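You operate a simulated robot arm through the tools that you are given. There is no shell and no other tool.

The job below is to be done with a simulated robot arm. You get a single attempt, and the scene is never put back.

## Task
Draw three presses of tea into the yellow mug; mug onto the tray, pale biscuit onto the plate.
Fine: fill the mug on the cork coaster; biscuit beside the dark one; the jar's lid waits on the side table and goes back on; spill nothing. Set down upright: what you pick out.

It is judged by the outcome, as a careful person would: the job done as asked, and still so three seconds after it is handed in. It fails if anything else is knocked over, pushed out of place, dropped, spilled or broken. Lids that push on must go on centred and level and be pressed home; caps that screw on are set level and turned clockwise until they are tight.

## Robot
A 7-joint arm with a two-finger parallel gripper, fixed in place. Base frame: the origin is at the foot of the arm, x ahead of it, y to its left, z up; the work surface is at about z = 680. Readings come in mm, degrees, newtons and seconds.
With the tool pointing down near the work surface it reaches from about 440 to 920 mm from the base axis. Its first joint turns from -143.0 to 143.0 degrees. Payload 3 kg.
The TCP is the grasp point between the finger pads, 30 mm short of the fingertips. In the tool frame z runs along the fingers and y along their closing line. The gripper opens to 94 mm. The fingers are 28 mm wide and 10 mm thick; the gripper's body (50 by 96 mm) begins 55 mm behind the TCP.
Orientation is that of the tool frame in the base frame, as [roll, pitch, yaw] about the fixed x, y, z axes, in that order (R = Rz(yaw) Ry(pitch) Rx(roll)). With the fingers straight down and closing along the base's y, the tool's x points along the base's -x, its y along +y and its z along -z.

## Interface
- The arm moves only by the tool jog_arm. Its arguments are lists of equal length, an entry for each row: "grip": the gripper command, from -1 (fully open) to 1 (shut), values between in proportion; "dp": the shift along the tool's x, y, z in mm, a list of three; "turn": the turn, a rotation vector about the tool's x, y, z in degrees, a list of three. In form: {"grip": [grip, ...], "dp": [[x, y, z], ...], "turn": [[ax, ay, az], ...]}. A call has 1 to 20 rows; each row is the pose to reach, as a shift and turn from the pose commanded when the call began, along the tool's axes at that moment. Rows are played at 5 a second. More than 50 mm and 8.6 degrees between two rows, or a gripper value outside its range, and nothing of the call is played. Where a pose cannot be reached the arm comes as near as it can. A force on the tool above 40 N (or 10 N above the force at the start of the call, whichever is more), or a blocked arm, ends the call early, and 0.2 s more pass. Each finger travels about 72 mm/s and halts on what it meets, pressing with about 26 N; the grip force reading is that of the motor and also rises with nothing between the fingers. The clock runs only during rows and for 0.2 s after the last one: add rows that repeat a pose to give the fingers time. The reply holds the time, the measured pose of the TCP, the force on the tool along the base axes, the opening and the grip force, in the units named above and with some noise, with the torque about the TCP (base axes, N m) and any sound that the robot's microphone picked up.
- Cameras (640 x 400 px; columns grow to the right, rows downward): "scene" is fixed at [219.7, -648.4, 1437.2]; the picture's right is [0.96, -0.28, 0.00], its down [-0.14, -0.49, -0.86] and it looks along [0.24, 0.83, -0.51] (base axes); focal length 344 px, centre (320, 200). "wrist" rides on the gripper at [76, 14, -103] in the tool frame; the picture's right is [-0.18, 0.98, 0.00], its down [-0.75, -0.14, -0.64] and it looks along [-0.63, -0.12, 0.77] (tool axes); focal length 243 px, centre (320, 200). There is no depth. A picture from a camera that has moved, and an enlarged one, comes with that camera's place and axes in the base frame and with its lens.
- grab_frame(camera): a new picture of that camera. It takes no simulated time.
- inspect(camera, box): a new picture of the part [left, top, right, bottom] of that camera's present view, enlarged. It takes no simulated time.
- finish_job(): hands the job in; it is judged then, once.

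Nothing tells you positions but the pictures and the camera data. Unless the task says otherwise, let go and move clear before handing in.

The tools are called as name(argument=value, ...) on one line, values as JSON. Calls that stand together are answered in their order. jog_arm: Moves the arm, as the interface text tells. Its arguments: {"type":"object","properties":{"grip":{"type":"array"},"dp":{"type":"array"},"turn":{"type":"array"}},"required":["grip","dp","turn"]} The other tools are called the same way: grab_frame (camera) takes a picture; inspect (camera, box) takes an enlarged picture of a part of a camera's view; finish_job () hands the job in.

At the start:

```text
t: 0.0
ee_pos: [435.1, 481.4, 1163.7]
orientation: [-179.9, 0.0, 180.0]
force: [0.3, 0.9, -0.1]
torque: [-0.02, -0.02, 0.01]
gripper_width: 94.1
grasp_force: 0.1
```

scene: 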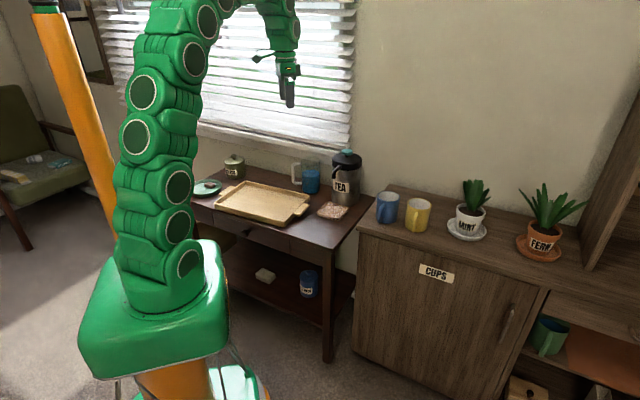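
wrist: 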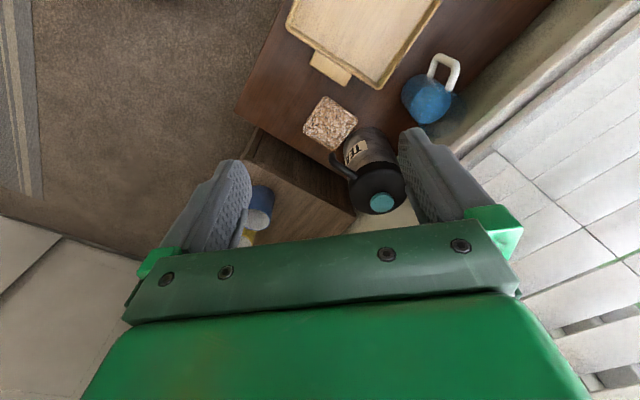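

I see a side table with a tray, a jar, a plate, an airpot marked TEA and a cork coaster, and next to it a cabinet with a blue and a yellow mug and two plants. First I'll look closer at each area.

inspect(camera="scene", box=[180, 130, 380, 255])

inspect(camera="scene", box=[340, 160, 500, 260])

inspect(camera="scene", box=[180, 140, 280, 202])

inspect(camera="scene", box=[280, 140, 380, 230])

inspect(camera="wrist", box=[220, 0, 500, 250])

```text
3.20 times, centred on (280, 192) of scene
camera zoom: at [219.7, -648.4, 1437.2], right [0.96, -0.28, 0.0], down [-0.14, -0.49, -0.86], along [0.24, 0.83, -0.51], focal length 1099 px, centre (448, 224)
```

zoom: 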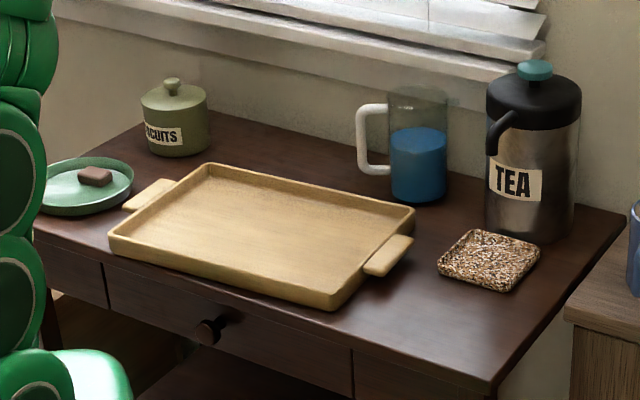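

```text
4.00 times, centred on (420, 210) of scene
camera zoom: at [219.7, -648.4, 1437.2], right [0.96, -0.28, 0.0], down [-0.14, -0.49, -0.86], along [0.24, 0.83, -0.51], focal length 1374 px, centre (-80, 160)
```

zoom: 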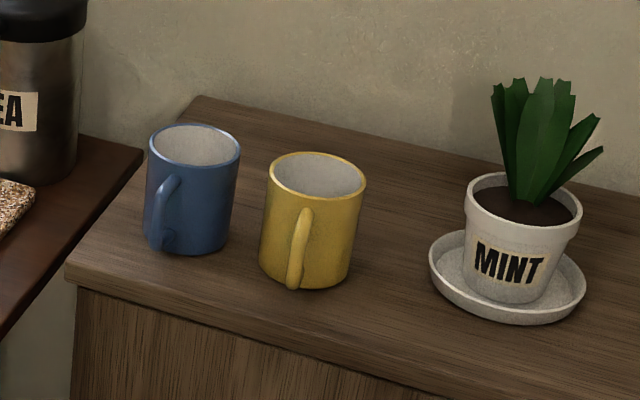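

```text
6.40 times, centred on (230, 171) of scene
camera zoom: at [219.7, -648.4, 1437.2], right [0.96, -0.28, 0.0], down [-0.14, -0.49, -0.86], along [0.24, 0.83, -0.51], focal length 2198 px, centre (896, 386)
```

zoom: 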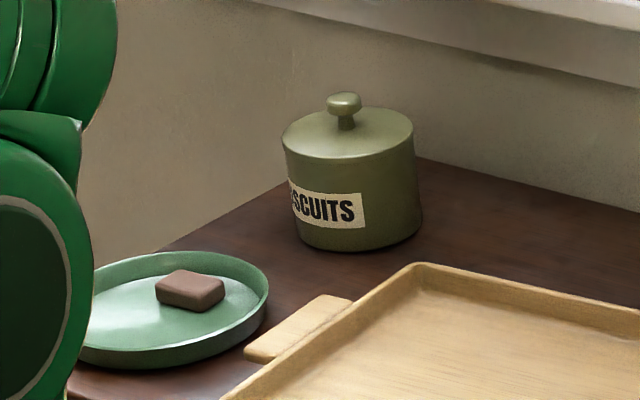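

```text
4.44 times, centred on (330, 185) of scene
camera zoom: at [219.7, -648.4, 1437.2], right [0.96, -0.28, 0.0], down [-0.14, -0.49, -0.86], along [0.24, 0.83, -0.51], focal length 1527 px, centre (276, 267)
```

zoom: 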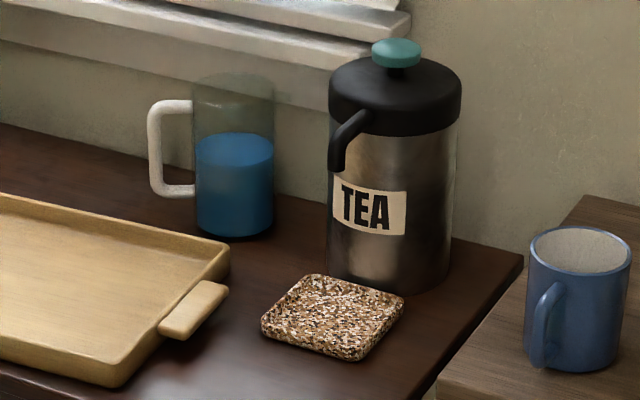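

```text
1.60 times, centred on (360, 125) of wrist
camera zoom: at [358.4, 497.7, 1267.3], right [0.18, 0.98, 0.0], down [0.75, -0.14, 0.64], along [0.63, -0.12, -0.77], focal length 388 px, centre (256, 320)
```

zoom: 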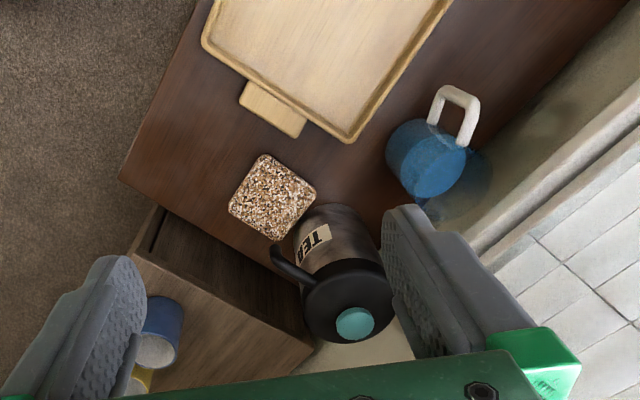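

I take the table top at about z 680 and the cabinet top at roughly 750. I'll look at the rest of the scene before moving.

inspect(camera="scene", box=[230, 240, 350, 315])

inspect(camera="scene", box=[480, 280, 640, 400])

inspect(camera="scene", box=[0, 120, 120, 220])

inspect(camera="wrist", box=[300, 50, 420, 125])

inspect(camera="wrist", box=[320, 110, 440, 220])

```text
5.33 times, centred on (290, 278) of scene
camera zoom: at [219.7, -648.4, 1437.2], right [0.96, -0.28, 0.0], down [-0.14, -0.49, -0.86], along [0.24, 0.83, -0.51], focal length 1832 px, centre (480, -213)
```

zoom: 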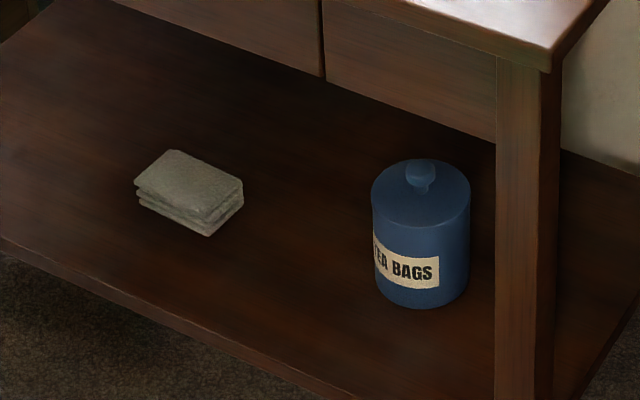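

```text
3.33 times, centred on (560, 340) of scene
camera zoom: at [219.7, -648.4, 1437.2], right [0.96, -0.28, 0.0], down [-0.14, -0.49, -0.86], along [0.24, 0.83, -0.51], focal length 1145 px, centre (-480, -267)
```

zoom: 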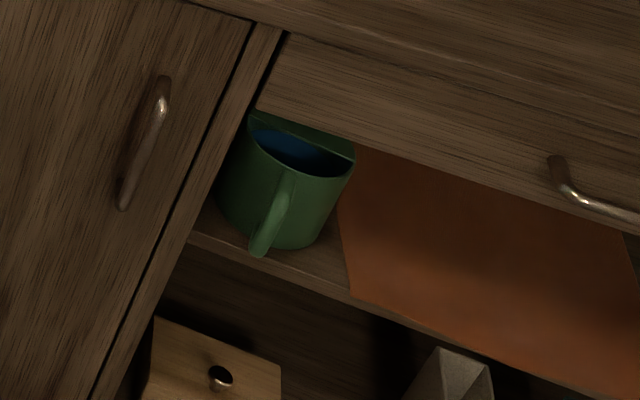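

```text
4.00 times, centred on (60, 170) of scene
camera zoom: at [219.7, -648.4, 1437.2], right [0.96, -0.28, 0.0], down [-0.14, -0.49, -0.86], along [0.24, 0.83, -0.51], focal length 1374 px, centre (1360, 320)
```

zoom: 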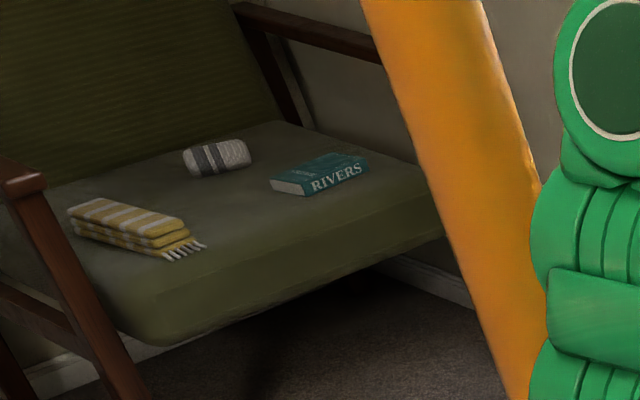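

```text
5.33 times, centred on (360, 88) of wrist
camera zoom: at [358.4, 497.7, 1267.3], right [0.18, 0.98, 0.0], down [0.75, -0.14, 0.64], along [0.63, -0.12, -0.77], focal length 1294 px, centre (107, 800)
```

zoom: 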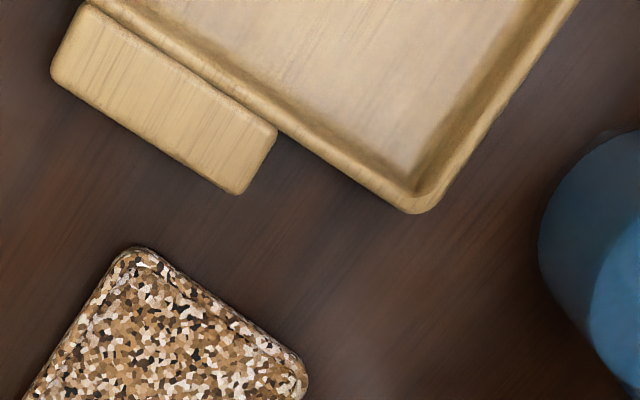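

```text
3.64 times, centred on (380, 165) of wrist
camera zoom: at [358.4, 497.7, 1267.3], right [0.18, 0.98, 0.0], down [0.75, -0.14, 0.64], along [0.63, -0.12, -0.77], focal length 882 px, centre (102, 327)
```

zoom: 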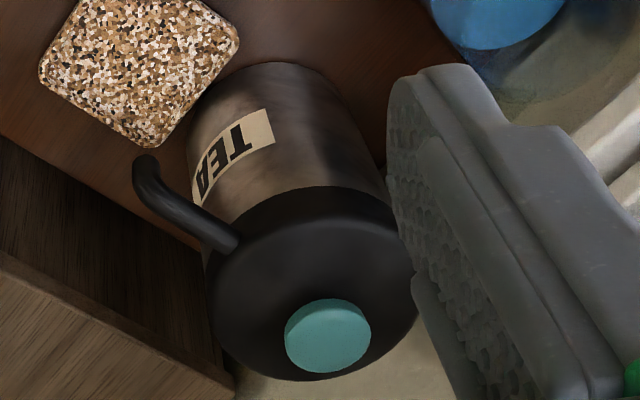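

The airpot knob comes out near (683, 559, 900), the spout tip near (600, 477, 836) and the coaster near (595, 470). The yellow mug is somewhere around (800, 190). I'll move the wrist camera over the cabinet to look at the mugs closely.

jog_arm(grip=[-1, -1, -1, -1, -1, -1, -1, -1], dp=[[-16, -35, 0], [-32, -70, 0], [-48, -105, 0], [-64, -140, 0], [-80, -175, 0], [-96, -210, 0], [-110, -245, 0], [-120, -270, 0]], turn=[[0, 0, 0], [0, 0, 0], [0, 0, 0], [0, 0, 0], [0, 0, 0], [0, 0, 0], [0, 0, 0], [0, 0, 0]])

grab_frame(camera="wrist")

grab_frame(camera="scene")

```text
t: 1.8
ee_pos: [555.4, 212.9, 1164.1]
orientation: [180.0, 0.1, -179.9]
force: [0.1, 0.0, 0.2]
torque: [0.0, 0.0, -0.03]
gripper_width: 94.0
grasp_force: 0.0
```

```text
taken
camera wrist: at [478.3, 227.0, 1266.8], right [0.18, 0.98, 0.0], down [0.75, -0.14, 0.64], along [0.63, -0.12, -0.77], focal length 243 px, centre (320, 200)
```

wrist: 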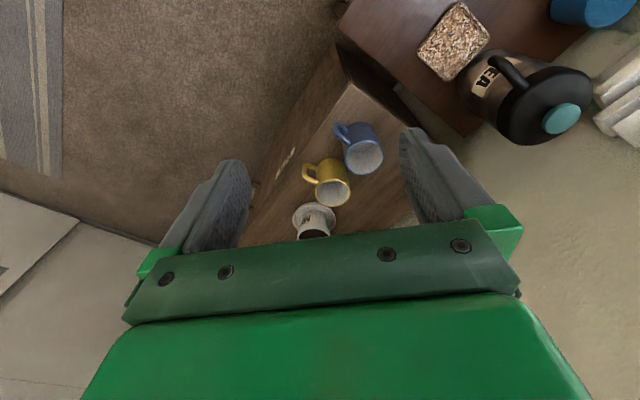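

```text
taken
```

scene: 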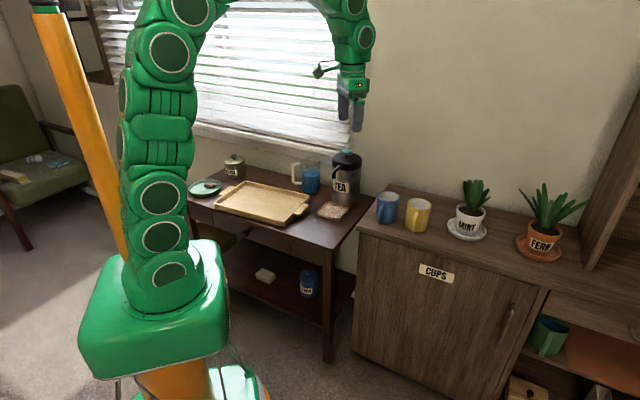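

The wrist camera now sees both mugs, the plant, the coaster and the airpot. I'll zoom in to get the yellow mug's position and handle direction.

inspect(camera="wrist", box=[280, 100, 420, 240])

inspect(camera="wrist", box=[400, 0, 620, 150])

inspect(camera="scene", box=[180, 140, 280, 202])

```text
2.86 times, centred on (350, 170) of wrist
camera zoom: at [478.3, 227.0, 1266.8], right [0.18, 0.98, 0.0], down [0.75, -0.14, 0.64], along [0.63, -0.12, -0.77], focal length 693 px, centre (234, 286)
```

zoom: 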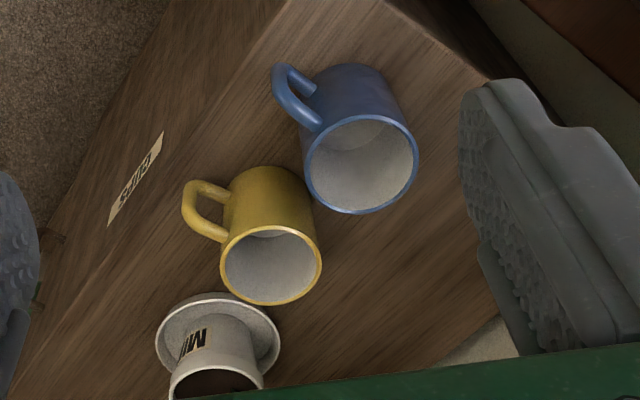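

```text
2.67 times, centred on (510, 75) of wrist
camera zoom: at [478.3, 227.0, 1266.8], right [0.18, 0.98, 0.0], down [0.75, -0.14, 0.64], along [0.63, -0.12, -0.77], focal length 647 px, centre (-187, 533)
```

zoom: 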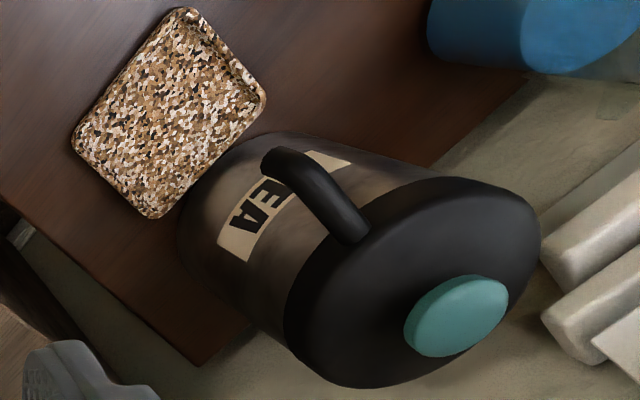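

```text
6.40 times, centred on (230, 171) of scene
camera zoom: at [219.7, -648.4, 1437.2], right [0.96, -0.28, 0.0], down [-0.14, -0.49, -0.86], along [0.24, 0.83, -0.51], focal length 2198 px, centre (896, 386)
```

zoom: 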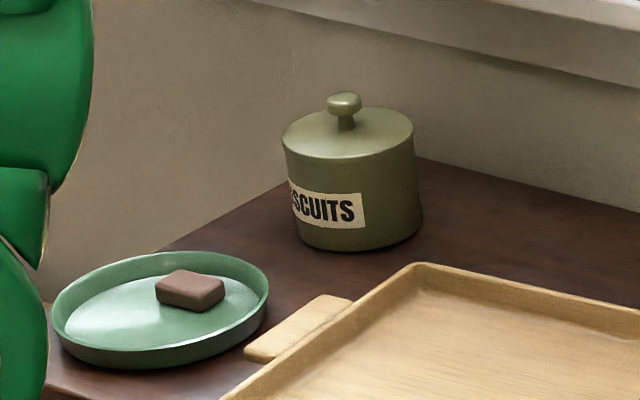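

The yellow mug's rim is at about (807, 194, 846), with an outer diameter of about 79 mm and the handle pointing at about -122°. The cabinet top is about 756. Next I'll swing over to look at the jar, the plate and the tray from closer.

jog_arm(grip=[-1, -1, -1, -1, -1, -1, -1, -1, -1, -1, -1, -1], dp=[[29.6, 32, 0], [59, 64, 0], [89, 97, 0], [118, 129, 0], [148, 161, 0], [178, 193, 0], [207, 226, 0], [237, 258, 0], [266, 290, 0], [296, 322, 0], [326, 355, 0], [355, 387, 0]], turn=[[0, 0, -7.5], [0, 0, -15], [0, 0, -22.5], [0, 0, -30], [0, 0, -37.5], [0, 0, -45], [0, 0, -52.5], [0, 0, -60], [0, 0, -67.5], [0, 0, -75], [0, 0, -82.5], [0, 0, -90]])

grab_frame(camera="wrist")

grab_frame(camera="scene")

```text
t: 4.4
ee_pos: [200.2, 599.4, 1164.1]
orientation: [-180.0, -0.1, -89.9]
force: [0.2, 0.2, 0.7]
torque: [0.04, 0.02, 0.04]
gripper_width: 94.0
grasp_force: 0.0
```

```text
taken
camera wrist: at [184.7, 524.7, 1267.3], right [-0.98, 0.18, 0.0], down [0.14, 0.75, 0.64], along [0.12, 0.63, -0.77], focal length 243 px, centre (320, 200)
```

wrist: 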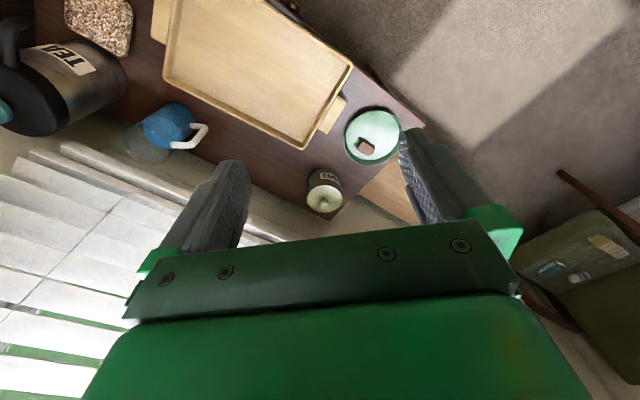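

```text
taken
```

scene: 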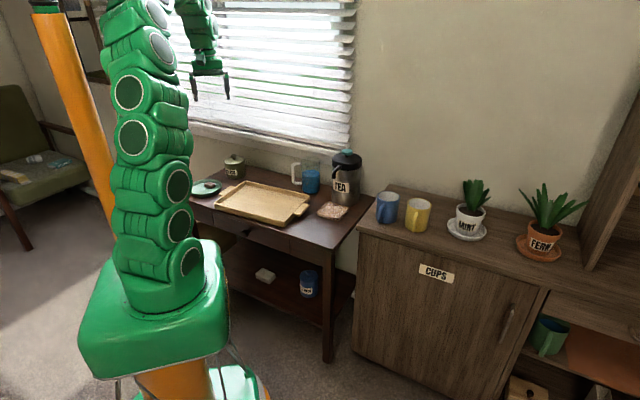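

From here I see the tray, the plate with the dark biscuit, the biscuit jar, the blue pitcher, the airpot and the coaster. I'll zoom in to measure them.

inspect(camera="wrist", box=[290, 90, 430, 230])

inspect(camera="wrist", box=[140, 0, 400, 160])

inspect(camera="wrist", box=[0, 0, 220, 165])

```text
2.86 times, centred on (360, 160) of wrist
camera zoom: at [184.7, 524.7, 1267.3], right [-0.98, 0.18, 0.0], down [0.14, 0.75, 0.64], along [0.12, 0.63, -0.77], focal length 693 px, centre (206, 314)
```

zoom: 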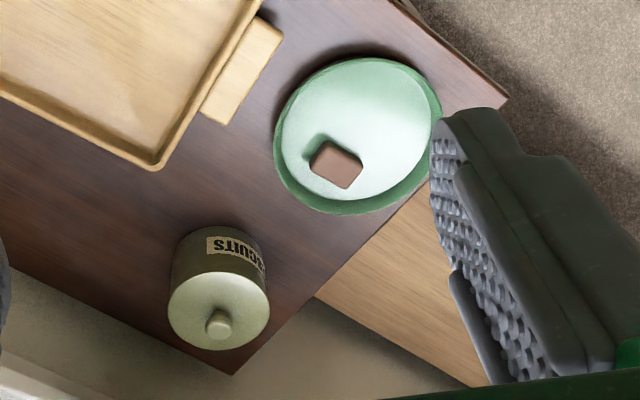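

```text
2.46 times, centred on (270, 80) of wrist
camera zoom: at [184.7, 524.7, 1267.3], right [-0.98, 0.18, 0.0], down [0.14, 0.75, 0.64], along [0.12, 0.63, -0.77], focal length 597 px, centre (443, 495)
```

zoom: 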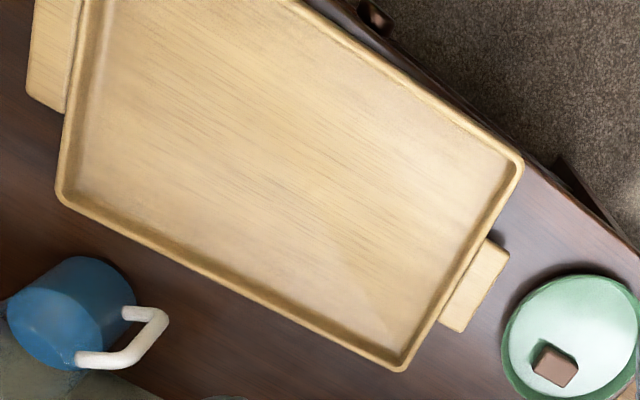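

```text
2.42 times, centred on (110, 82) of wrist
camera zoom: at [184.7, 524.7, 1267.3], right [-0.98, 0.18, 0.0], down [0.14, 0.75, 0.64], along [0.12, 0.63, -0.77], focal length 588 px, centre (829, 485)
```

zoom: 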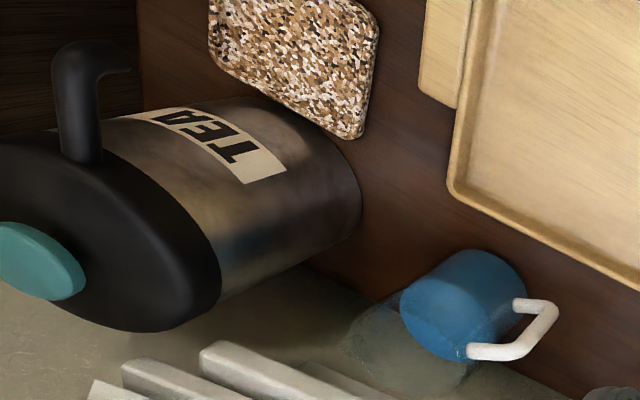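

The plate is near (101, 813) and the jar near (247, 938). The jar is slightly past the vertical reach, so I'll need a tilted tool there. I also see a light wooden surface beyond the table's left edge, and I'll shift left to look at it.

jog_arm(grip=[-1, -1, -1, -1, -1, -1, -1], dp=[[0, 35, 0], [0, 70, 0], [0, 105, 0], [0, 140, 0], [0, 175, 0], [0, 210, 0], [0, 240, 0]], turn=[[0, 0, 0], [0, 0, 0], [0, 0, 0], [0, 0, 0], [0, 0, 0], [0, 0, 0], [0, 0, 0]])

grab_frame(camera="wrist")

grab_frame(camera="scene")

```text
t: 6.2
ee_pos: [6.1, 615.1, 1178.9]
orientation: [171.4, -0.1, -95.3]
force: [-0.4, 0.4, 0.7]
torque: [0.04, -0.03, -0.01]
gripper_width: 93.9
grasp_force: 0.1
stopped in row 7: the arm was blocked; the commanded pose is now the measured one
```

```text
taken
camera wrist: at [-0.9, 540.9, 1282.5], right [-0.95, 0.27, 0.15], down [0.3, 0.73, 0.61], along [0.06, 0.63, -0.78], focal length 243 px, centre (320, 200)
```

wrist: 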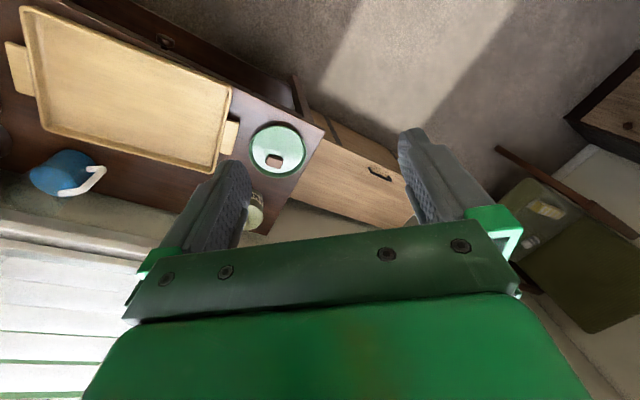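

```text
taken
```

scene: 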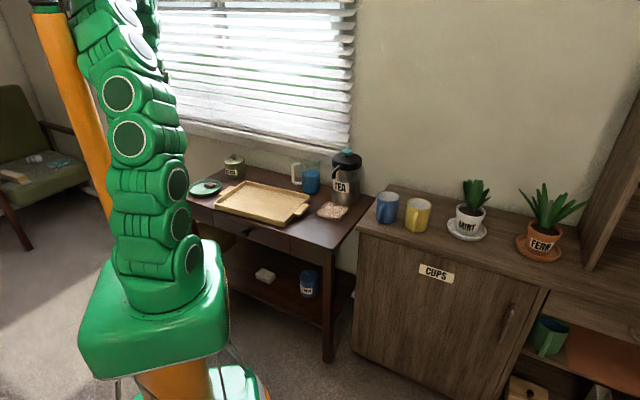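

The arm stopped against something or a joint limit, so I won't push further left. I'll zoom in on the wooden unit from here.

inspect(camera="wrist", box=[230, 80, 430, 240])

inspect(camera="wrist", box=[480, 30, 640, 200])

inspect(camera="scene", box=[20, 0, 220, 130])

```text
2.50 times, centred on (330, 160) of wrist
camera zoom: at [-0.9, 540.9, 1282.5], right [-0.95, 0.27, 0.15], down [0.3, 0.73, 0.61], along [0.06, 0.63, -0.78], focal length 606 px, centre (295, 300)
```

zoom: 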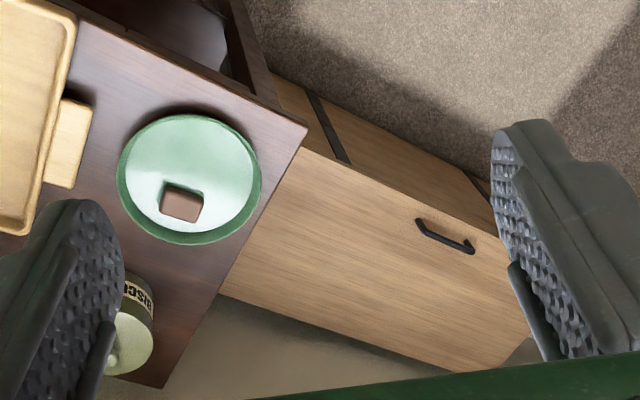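

```text
2.35 times, centred on (560, 115) of wrist
camera zoom: at [-0.9, 540.9, 1282.5], right [-0.95, 0.27, 0.15], down [0.3, 0.73, 0.61], along [0.06, 0.63, -0.78], focal length 571 px, centre (-245, 400)
```

zoom: 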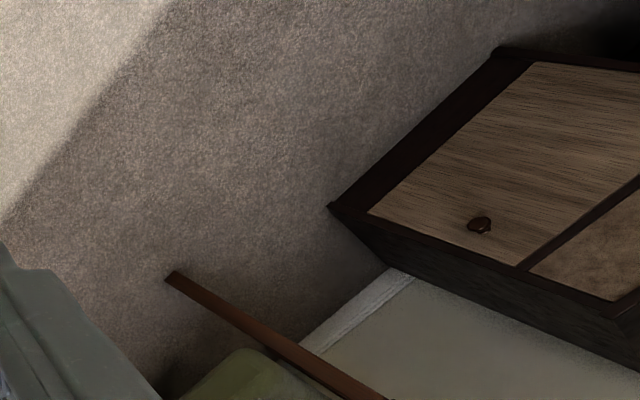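

```text
3.08 times, centred on (120, 65) of scene
camera zoom: at [219.7, -648.4, 1437.2], right [0.96, -0.28, 0.0], down [-0.14, -0.49, -0.86], along [0.24, 0.83, -0.51], focal length 1057 px, centre (935, 615)
```

zoom: 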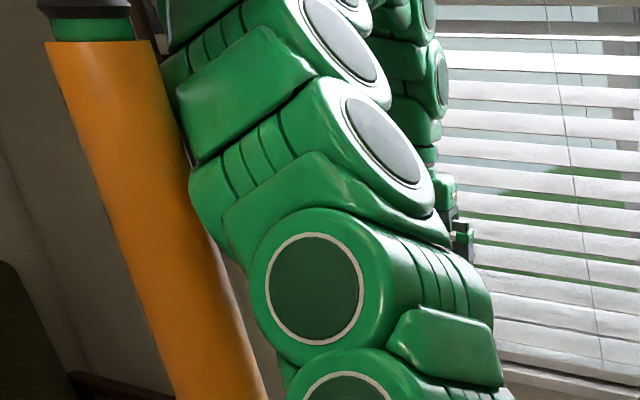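

The blockage was most likely the orange pole beside the arm. The light wooden unit is a low chest, so I take the table with the jar as the side table. I'll move back right, level the tool and take a closer look at the jar.

jog_arm(grip=[-1, -1, -1, -1, -1, -1, -1, -1, -1, -1], dp=[[-3.5, -37, -5.6], [-7, -74, -11], [-10.5, -111, -17], [-13.8, -147.7, -22.3], [-32, -166, 11], [-50, -184, 44], [-69, -203, 78], [-87, -221, 111], [-105.3, -239.5, 144.8], [-105.3, -239.5, 144.8]], turn=[[0, 0, 0], [2.2, 0.1, -1.3], [4.3, 0.2, -2.6], [6.4, 0.3, -4.0], [8.6, 0.4, -5.3], [8.6, 0.4, -5.3], [8.6, 0.4, -5.3], [8.6, 0.4, -5.3], [8.6, 0.4, -5.3], [8.6, 0.4, -5.3]])

grab_frame(camera="wrist")

grab_frame(camera="scene")

```text
t: 8.4
ee_pos: [226.0, 702.4, 1001.3]
orientation: [-179.9, 0.2, -89.6]
force: [-0.5, -0.6, 0.1]
torque: [0.03, 0.03, 0.01]
gripper_width: 94.0
grasp_force: 0.0
```

```text
taken
camera wrist: at [211.3, 626.4, 1104.0], right [-0.98, 0.18, 0.0], down [0.14, 0.75, 0.65], along [0.12, 0.63, -0.76], focal length 243 px, centre (320, 200)
```

wrist: 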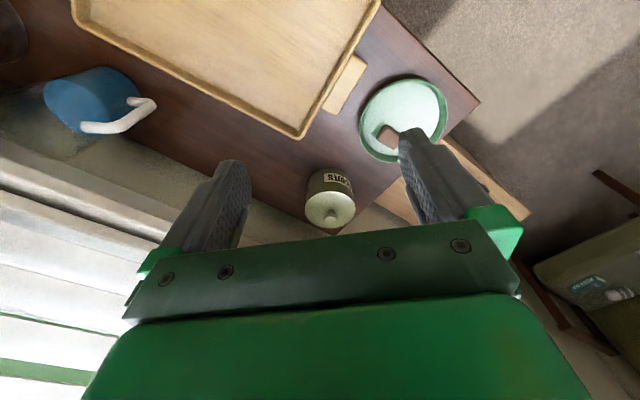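

```text
taken
```

scene: 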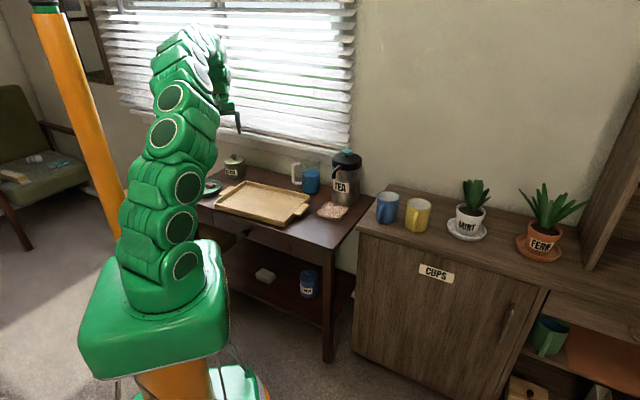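

inspect(camera="wrist", box=[280, 155, 380, 240])

inspect(camera="wrist", box=[340, 60, 470, 180])

inspect(camera="scene", box=[215, 145, 255, 185])

```text
4.71 times, centred on (330, 198) of wrist
camera zoom: at [211.3, 626.4, 1104.0], right [-0.98, 0.18, 0.0], down [0.14, 0.75, 0.65], along [0.12, 0.63, -0.76], focal length 1142 px, centre (273, 212)
```

zoom: 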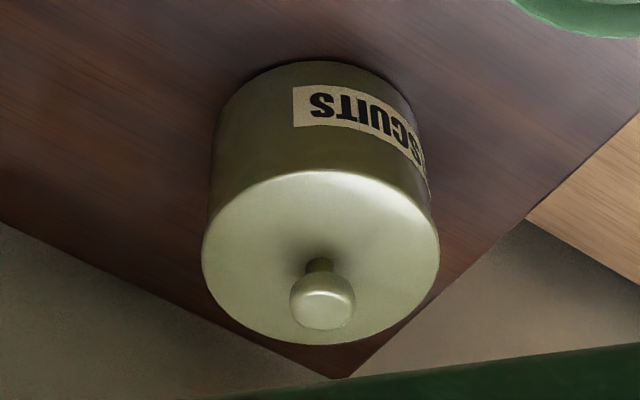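

```text
3.33 times, centred on (405, 120) of wrist
camera zoom: at [211.3, 626.4, 1104.0], right [-0.98, 0.18, 0.0], down [0.14, 0.75, 0.65], along [0.12, 0.63, -0.76], focal length 809 px, centre (37, 467)
```

zoom: 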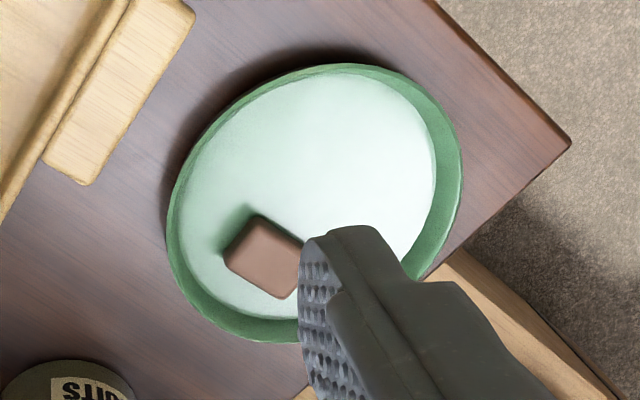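

```text
10.00 times, centred on (235, 165) of scene
camera zoom: at [219.7, -648.4, 1437.2], right [0.96, -0.28, 0.0], down [-0.14, -0.49, -0.86], along [0.24, 0.83, -0.51], focal length 3435 px, centre (1170, 550)
```

zoom: 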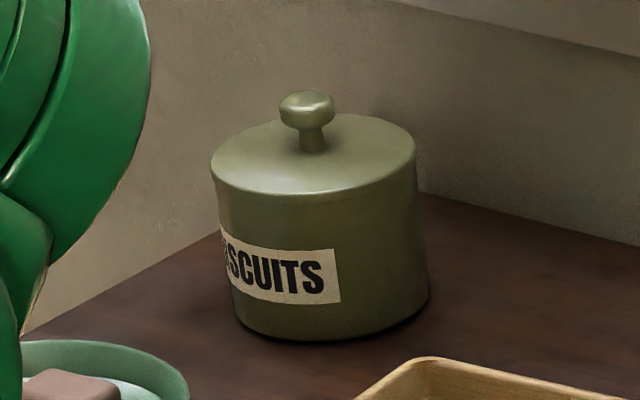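

The lid knob is at about (247, 945, 775), which is 977 mm out, and the lid top is at about z 750. I'll turn the tool to face the jar (heading 75°) and then tilt it outward by about 20°.

jog_arm(grip=[-1, -1, -1, -1], dp=[[-35, 0, 0], [-70, 0, 0], [-100, 0, 0], [-100, 0, 0]], turn=[[0, 0, 7.5], [0, 0, 15.1], [0, 0, 15.1], [0, 0, 15.1]])

jog_arm(grip=[-1, -1, -1, -1], dp=[[0, 0, 0], [0, 0, 0], [0, 0, 0], [0, 0, 0]], turn=[[0, -7, 0], [0, -14, 0], [0, -20, 0], [0, -20, 0]])

grab_frame(camera="wrist")

grab_frame(camera="scene")

```text
t: 9.4
ee_pos: [225.2, 801.8, 1002.9]
orientation: [-179.9, 0.2, -104.8]
force: [-1.3, -0.7, -0.8]
torque: [0.02, 0.04, -0.01]
gripper_width: 93.8
grasp_force: 0.1
```

```text
t: 10.4
ee_pos: [225.8, 802.2, 1001.5]
orientation: [-179.9, 20.2, -104.7]
force: [0.6, 0.3, -0.1]
torque: [0.0, 0.02, -0.01]
gripper_width: 93.7
grasp_force: 0.1
```

```text
taken
camera wrist: at [184.0, 703.3, 1072.3], right [-0.91, 0.42, 0.06], down [0.26, 0.43, 0.86], along [0.33, 0.8, -0.5], focal length 243 px, centre (320, 200)
```

wrist: 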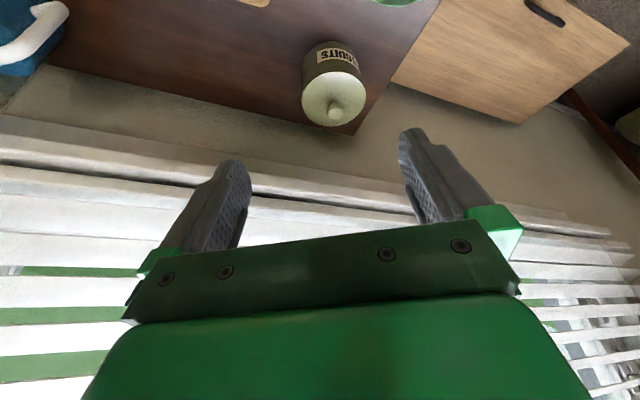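

```text
taken
```

scene: 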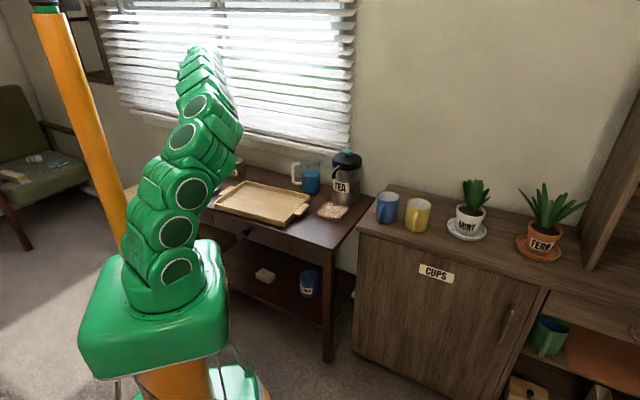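

The tilt works. I'll measure the knob again from this view before approaching.

inspect(camera="wrist", box=[290, 30, 380, 140])

```text
3.64 times, centred on (335, 85) of wrist
camera zoom: at [184.0, 703.3, 1072.3], right [-0.91, 0.42, 0.06], down [0.26, 0.43, 0.86], along [0.33, 0.8, -0.5], focal length 882 px, centre (266, 618)
```

zoom: 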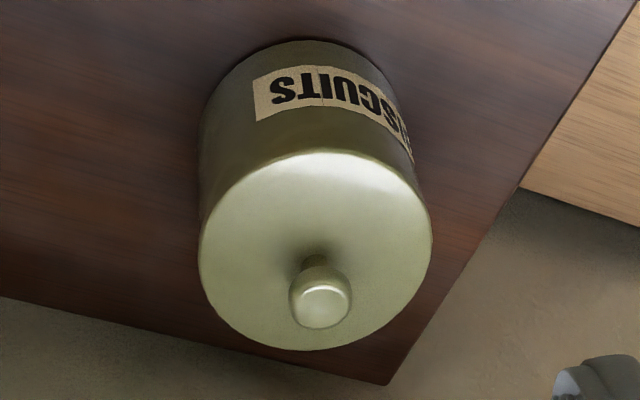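

The knob fix is confirmed at about (249, 944). I'll move to a pre-grasp point about 70 mm above the grasp height.

jog_arm(grip=[-1, -1, -1, -1, -1, -1], dp=[[-16, 2.7, 36.5], [-32, 5.4, 73], [-47, 8.2, 109.5], [-63, 10.9, 146], [-79.1, 13.6, 182.6], [-79.1, 13.6, 182.6]], turn=[[0, 0, 0], [0, 0, 0], [0, 0, 0], [0, 0, 0], [0, 0, 0], [0, 0, 0]])

grab_frame(camera="wrist")

grab_frame(camera="scene")

```text
t: 11.8
ee_pos: [248.9, 937.7, 855.9]
orientation: [-179.9, 20.2, -104.8]
force: [2.4, -0.6, -0.4]
torque: [0.04, 0.2, 0.06]
gripper_width: 94.1
grasp_force: 0.1
```

```text
taken
camera wrist: at [206.5, 838.3, 926.6], right [-0.91, 0.42, 0.06], down [0.26, 0.43, 0.86], along [0.33, 0.8, -0.5], focal length 243 px, centre (320, 200)
```

wrist: 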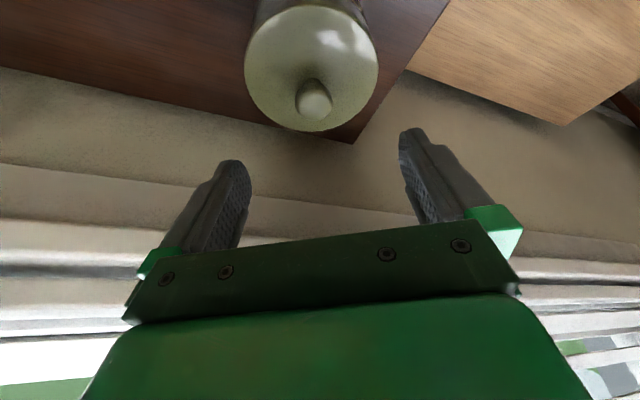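

```text
taken
```

scene: 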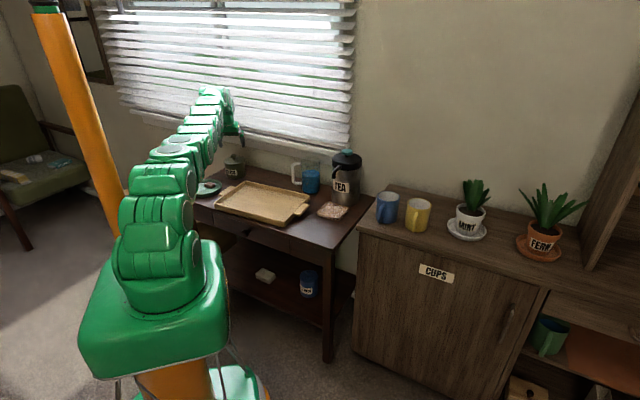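

inspect(camera="wrist", box=[220, 0, 430, 150])

inspect(camera="scene", box=[180, 80, 280, 200])

```text
2.67 times, centred on (325, 75) of wrist
camera zoom: at [206.5, 838.3, 926.6], right [-0.91, 0.42, 0.06], down [0.26, 0.43, 0.86], along [0.33, 0.8, -0.5], focal length 647 px, centre (307, 533)
```

zoom: 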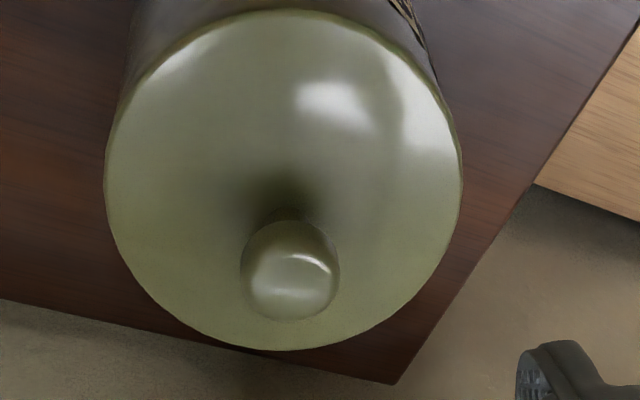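

```text
3.33 times, centred on (230, 140) of scene
camera zoom: at [219.7, -648.4, 1437.2], right [0.96, -0.28, 0.0], down [-0.14, -0.49, -0.86], along [0.24, 0.83, -0.51], focal length 1145 px, centre (620, 400)
```

zoom: 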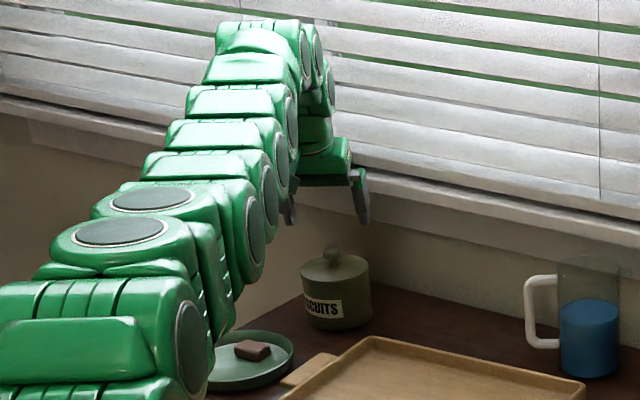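

The fingers straddle the knob line well. I'll descend straight down so the fingertips sit around the knob head without touching the lid.

jog_arm(grip=[-1, -1, -1, -1, -1, -1, -1], dp=[[3.7, 0.2, 10.6], [7.4, 0.4, 21.2], [11, 0.6, 31.8], [14.7, 0.8, 42.4], [18.4, 0.9, 53], [21.9, 0.9, 63.4], [21.9, 0.9, 63.4]], turn=[[0, 0, 0], [0, 0, 0], [0, 0, 0], [0, 0, 0], [0, 0, 0], [0, 0, 0], [0, 0, 0]])

grab_frame(camera="wrist")

inspect(camera="scene", box=[210, 120, 270, 190])

```text
t: 13.4
ee_pos: [247.3, 940.5, 793.6]
orientation: [-179.9, 20.5, -104.7]
force: [-1.8, -7.2, 26.1]
torque: [-0.64, -1.1, -0.35]
gripper_width: 93.9
grasp_force: 0.1
```

```text
taken
camera wrist: at [205.4, 841.6, 863.2], right [-0.91, 0.42, 0.06], down [0.26, 0.43, 0.87], along [0.33, 0.8, -0.5], focal length 243 px, centre (320, 200)
```

wrist: 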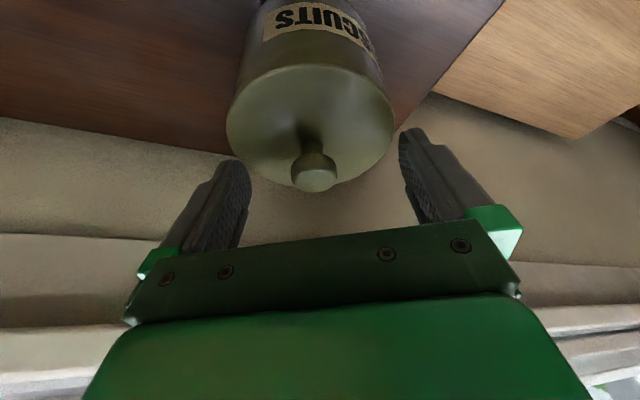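

```text
5.71 times, centred on (240, 155) of scene
camera zoom: at [219.7, -648.4, 1437.2], right [0.96, -0.28, 0.0], down [-0.14, -0.49, -0.86], along [0.24, 0.83, -0.51], focal length 1963 px, centre (777, 457)
```

zoom: 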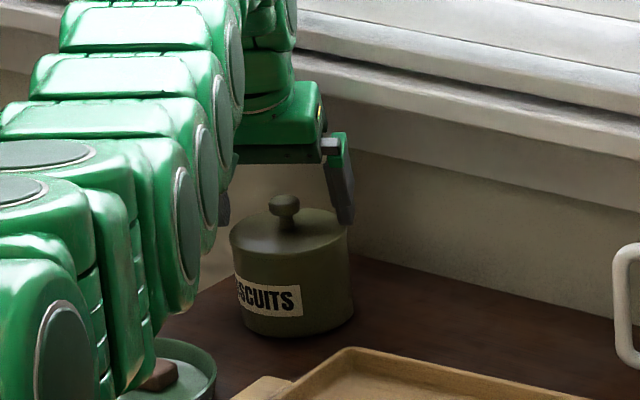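

The force rose to 26 N upward, and the torque suggests the right fingertip is resting on the lid's edge, so the lid is a bit higher than I estimated. I'll back off upward and check.

jog_arm(grip=[-1, -1], dp=[[-4.1, 0, -11.3], [-4.1, 0, -11.3]], turn=[[0, 0, 0], [0, 0, 0]])

inspect(camera="wrist", box=[200, 40, 440, 220])

inspect(camera="scene", box=[215, 130, 255, 180])

```text
t: 14.0
ee_pos: [246.7, 938.6, 801.7]
orientation: [-179.9, 20.0, -104.7]
force: [-0.8, -0.3, 0.7]
torque: [0.0, 0.0, -0.01]
gripper_width: 94.3
grasp_force: 0.2
```

```text
2.22 times, centred on (320, 130) of wrist
camera zoom: at [205.4, 840.9, 872.2], right [-0.91, 0.42, 0.06], down [0.26, 0.43, 0.86], along [0.33, 0.8, -0.5], focal length 539 px, centre (320, 356)
```

zoom: 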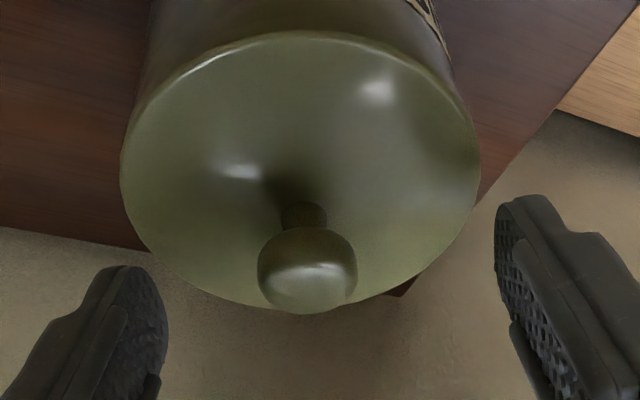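

```text
8.00 times, centred on (235, 155) of scene
camera zoom: at [219.7, -648.4, 1437.2], right [0.96, -0.28, 0.0], down [-0.14, -0.49, -0.86], along [0.24, 0.83, -0.51], focal length 2748 px, centre (1000, 560)
```

zoom: 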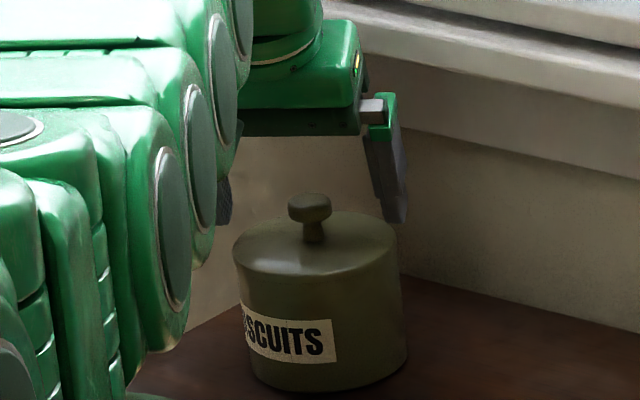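

The knob head works out to about (250, 939.5, 781), about 3 mm off the finger centreline. I'll shift to centre on it, then partly close to check the centring before gripping.

jog_arm(grip=[-1, -0.5, 0.0, 0.1, 0.1], dp=[[5.2, -2.7, 1], [5.2, -2.7, 1], [5.2, -2.7, 1], [5.2, -2.7, 1], [5.2, -2.7, 1]], turn=[[0, 0, 0], [0, 0, 0], [0, 0, 0], [0, 0, 0], [0, 0, 0]])

inspect(camera="wrist", box=[240, 90, 400, 220])

inspect(camera="scene", box=[215, 130, 255, 180])

```text
t: 15.2
ee_pos: [248.9, 934.6, 800.7]
orientation: [-179.9, 20.2, -104.8]
force: [0.1, -0.3, -1.1]
torque: [0.0, -0.01, 0.02]
gripper_width: 42.4
grasp_force: 0.0
```

```text
3.08 times, centred on (320, 155) of wrist
camera zoom: at [207.0, 836.2, 870.2], right [-0.91, 0.42, 0.06], down [0.26, 0.43, 0.86], along [0.33, 0.8, -0.5], focal length 746 px, centre (320, 338)
```

zoom: 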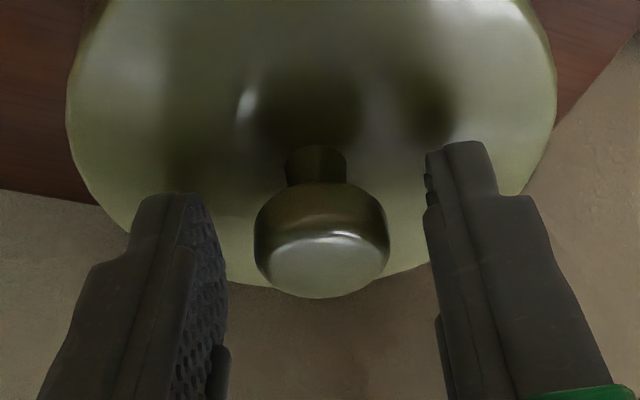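

```text
8.00 times, centred on (235, 155) of scene
camera zoom: at [219.7, -648.4, 1437.2], right [0.96, -0.28, 0.0], down [-0.14, -0.49, -0.86], along [0.24, 0.83, -0.51], focal length 2748 px, centre (1000, 560)
```

zoom: 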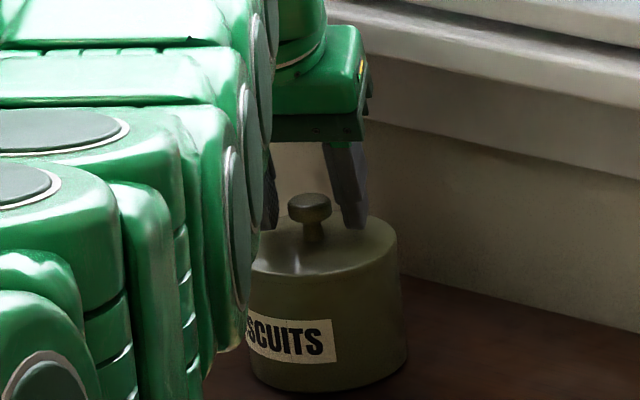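

The knob is centred between the fingers to within about 1 mm. I'll close on it.

jog_arm(grip=[0.3, 0.45, 0.6, 0.6, 0.6], dp=[[0, 0, 0], [0, 0, 0], [0, 0, 0], [0, 0, 0], [0, 0, 0]], turn=[[0, 0, 0], [0, 0, 0], [0, 0, 0], [0, 0, 0], [0, 0, 0]])

inspect(camera="wrist", box=[240, 90, 400, 220])

```text
t: 16.4
ee_pos: [248.5, 934.0, 799.3]
orientation: [-179.9, 20.1, -104.7]
force: [-0.3, -0.1, 0.2]
torque: [-0.01, -0.03, 0.04]
gripper_width: 24.0
grasp_force: 26.3
heard: snap
```

```text
3.08 times, centred on (320, 155) of wrist
camera zoom: at [207.0, 836.2, 870.2], right [-0.91, 0.42, 0.06], down [0.26, 0.43, 0.86], along [0.33, 0.8, -0.5], focal length 746 px, centre (320, 338)
```

zoom: 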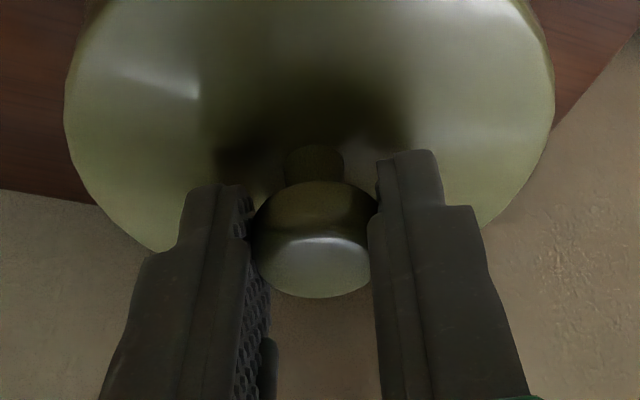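

The gripper closed on the knob at 24 mm and I heard a snap. I'll check the lid from the scene camera before lifting.

inspect(camera="scene", box=[215, 140, 255, 180])

inspect(camera="wrist", box=[200, 0, 440, 160])

```text
10.00 times, centred on (235, 160) of scene
camera zoom: at [219.7, -648.4, 1437.2], right [0.96, -0.28, 0.0], down [-0.14, -0.49, -0.86], along [0.24, 0.83, -0.51], focal length 3435 px, centre (1170, 600)
```

zoom: 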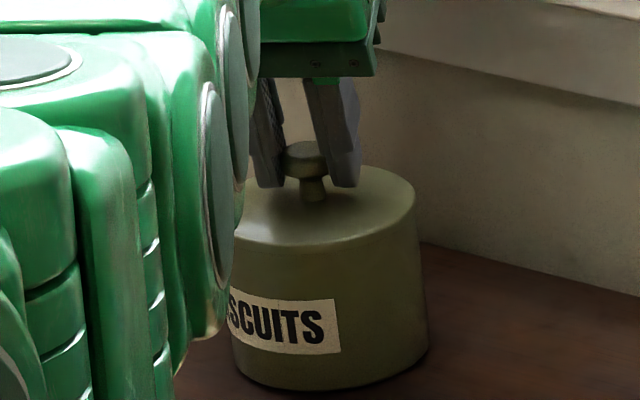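

```text
2.50 times, centred on (320, 80) of wrist
camera zoom: at [207.0, 836.2, 870.2], right [-0.91, 0.42, 0.06], down [0.26, 0.43, 0.86], along [0.33, 0.8, -0.5], focal length 606 px, centre (320, 500)
```

zoom: 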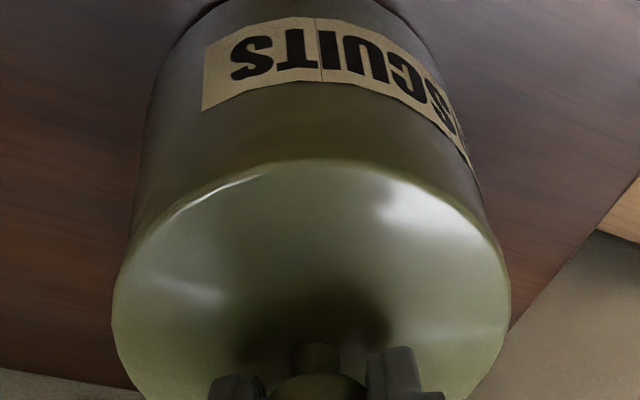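

The lid looks seated and level and the knob is held. I'll lift slowly straight up and watch the force and whether the jar stays put.

jog_arm(grip=[0.7, 0.7, 0.7, 0.7], dp=[[-1, 0, -2.8], [-2, 0, -5.6], [-4.1, 0, -11.3], [-4.1, 0, -11.3]], turn=[[0, 0, 0], [0, 0, 0], [0, 0, 0], [0, 0, 0]])

inspect(camera="scene", box=[215, 140, 255, 180])

inspect(camera="wrist", box=[200, 0, 440, 160])

```text
t: 17.4
ee_pos: [249.5, 934.0, 810.9]
orientation: [-179.9, 20.2, -104.7]
force: [-0.3, 0.2, -0.7]
torque: [0.0, -0.01, -0.01]
gripper_width: 24.3
grasp_force: 25.8
```

```text
10.00 times, centred on (235, 160) of scene
camera zoom: at [219.7, -648.4, 1437.2], right [0.96, -0.28, 0.0], down [-0.14, -0.49, -0.86], along [0.24, 0.83, -0.51], focal length 3435 px, centre (1170, 600)
```

zoom: 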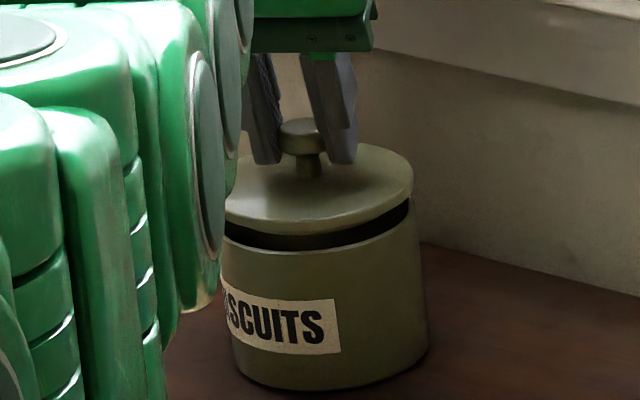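

```text
2.50 times, centred on (320, 80) of wrist
camera zoom: at [207.0, 836.2, 882.3], right [-0.91, 0.42, 0.06], down [0.26, 0.43, 0.86], along [0.33, 0.8, -0.5], focal length 606 px, centre (320, 500)
```

zoom: 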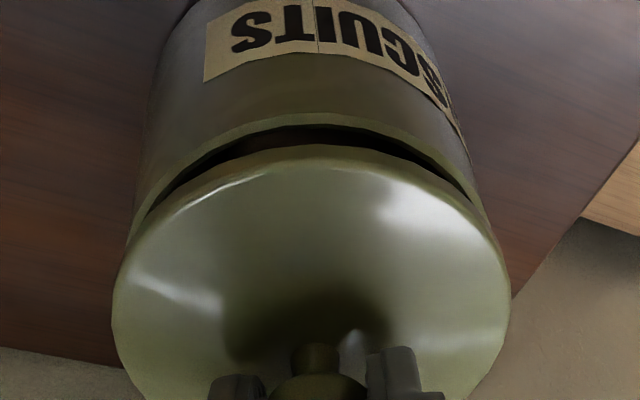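

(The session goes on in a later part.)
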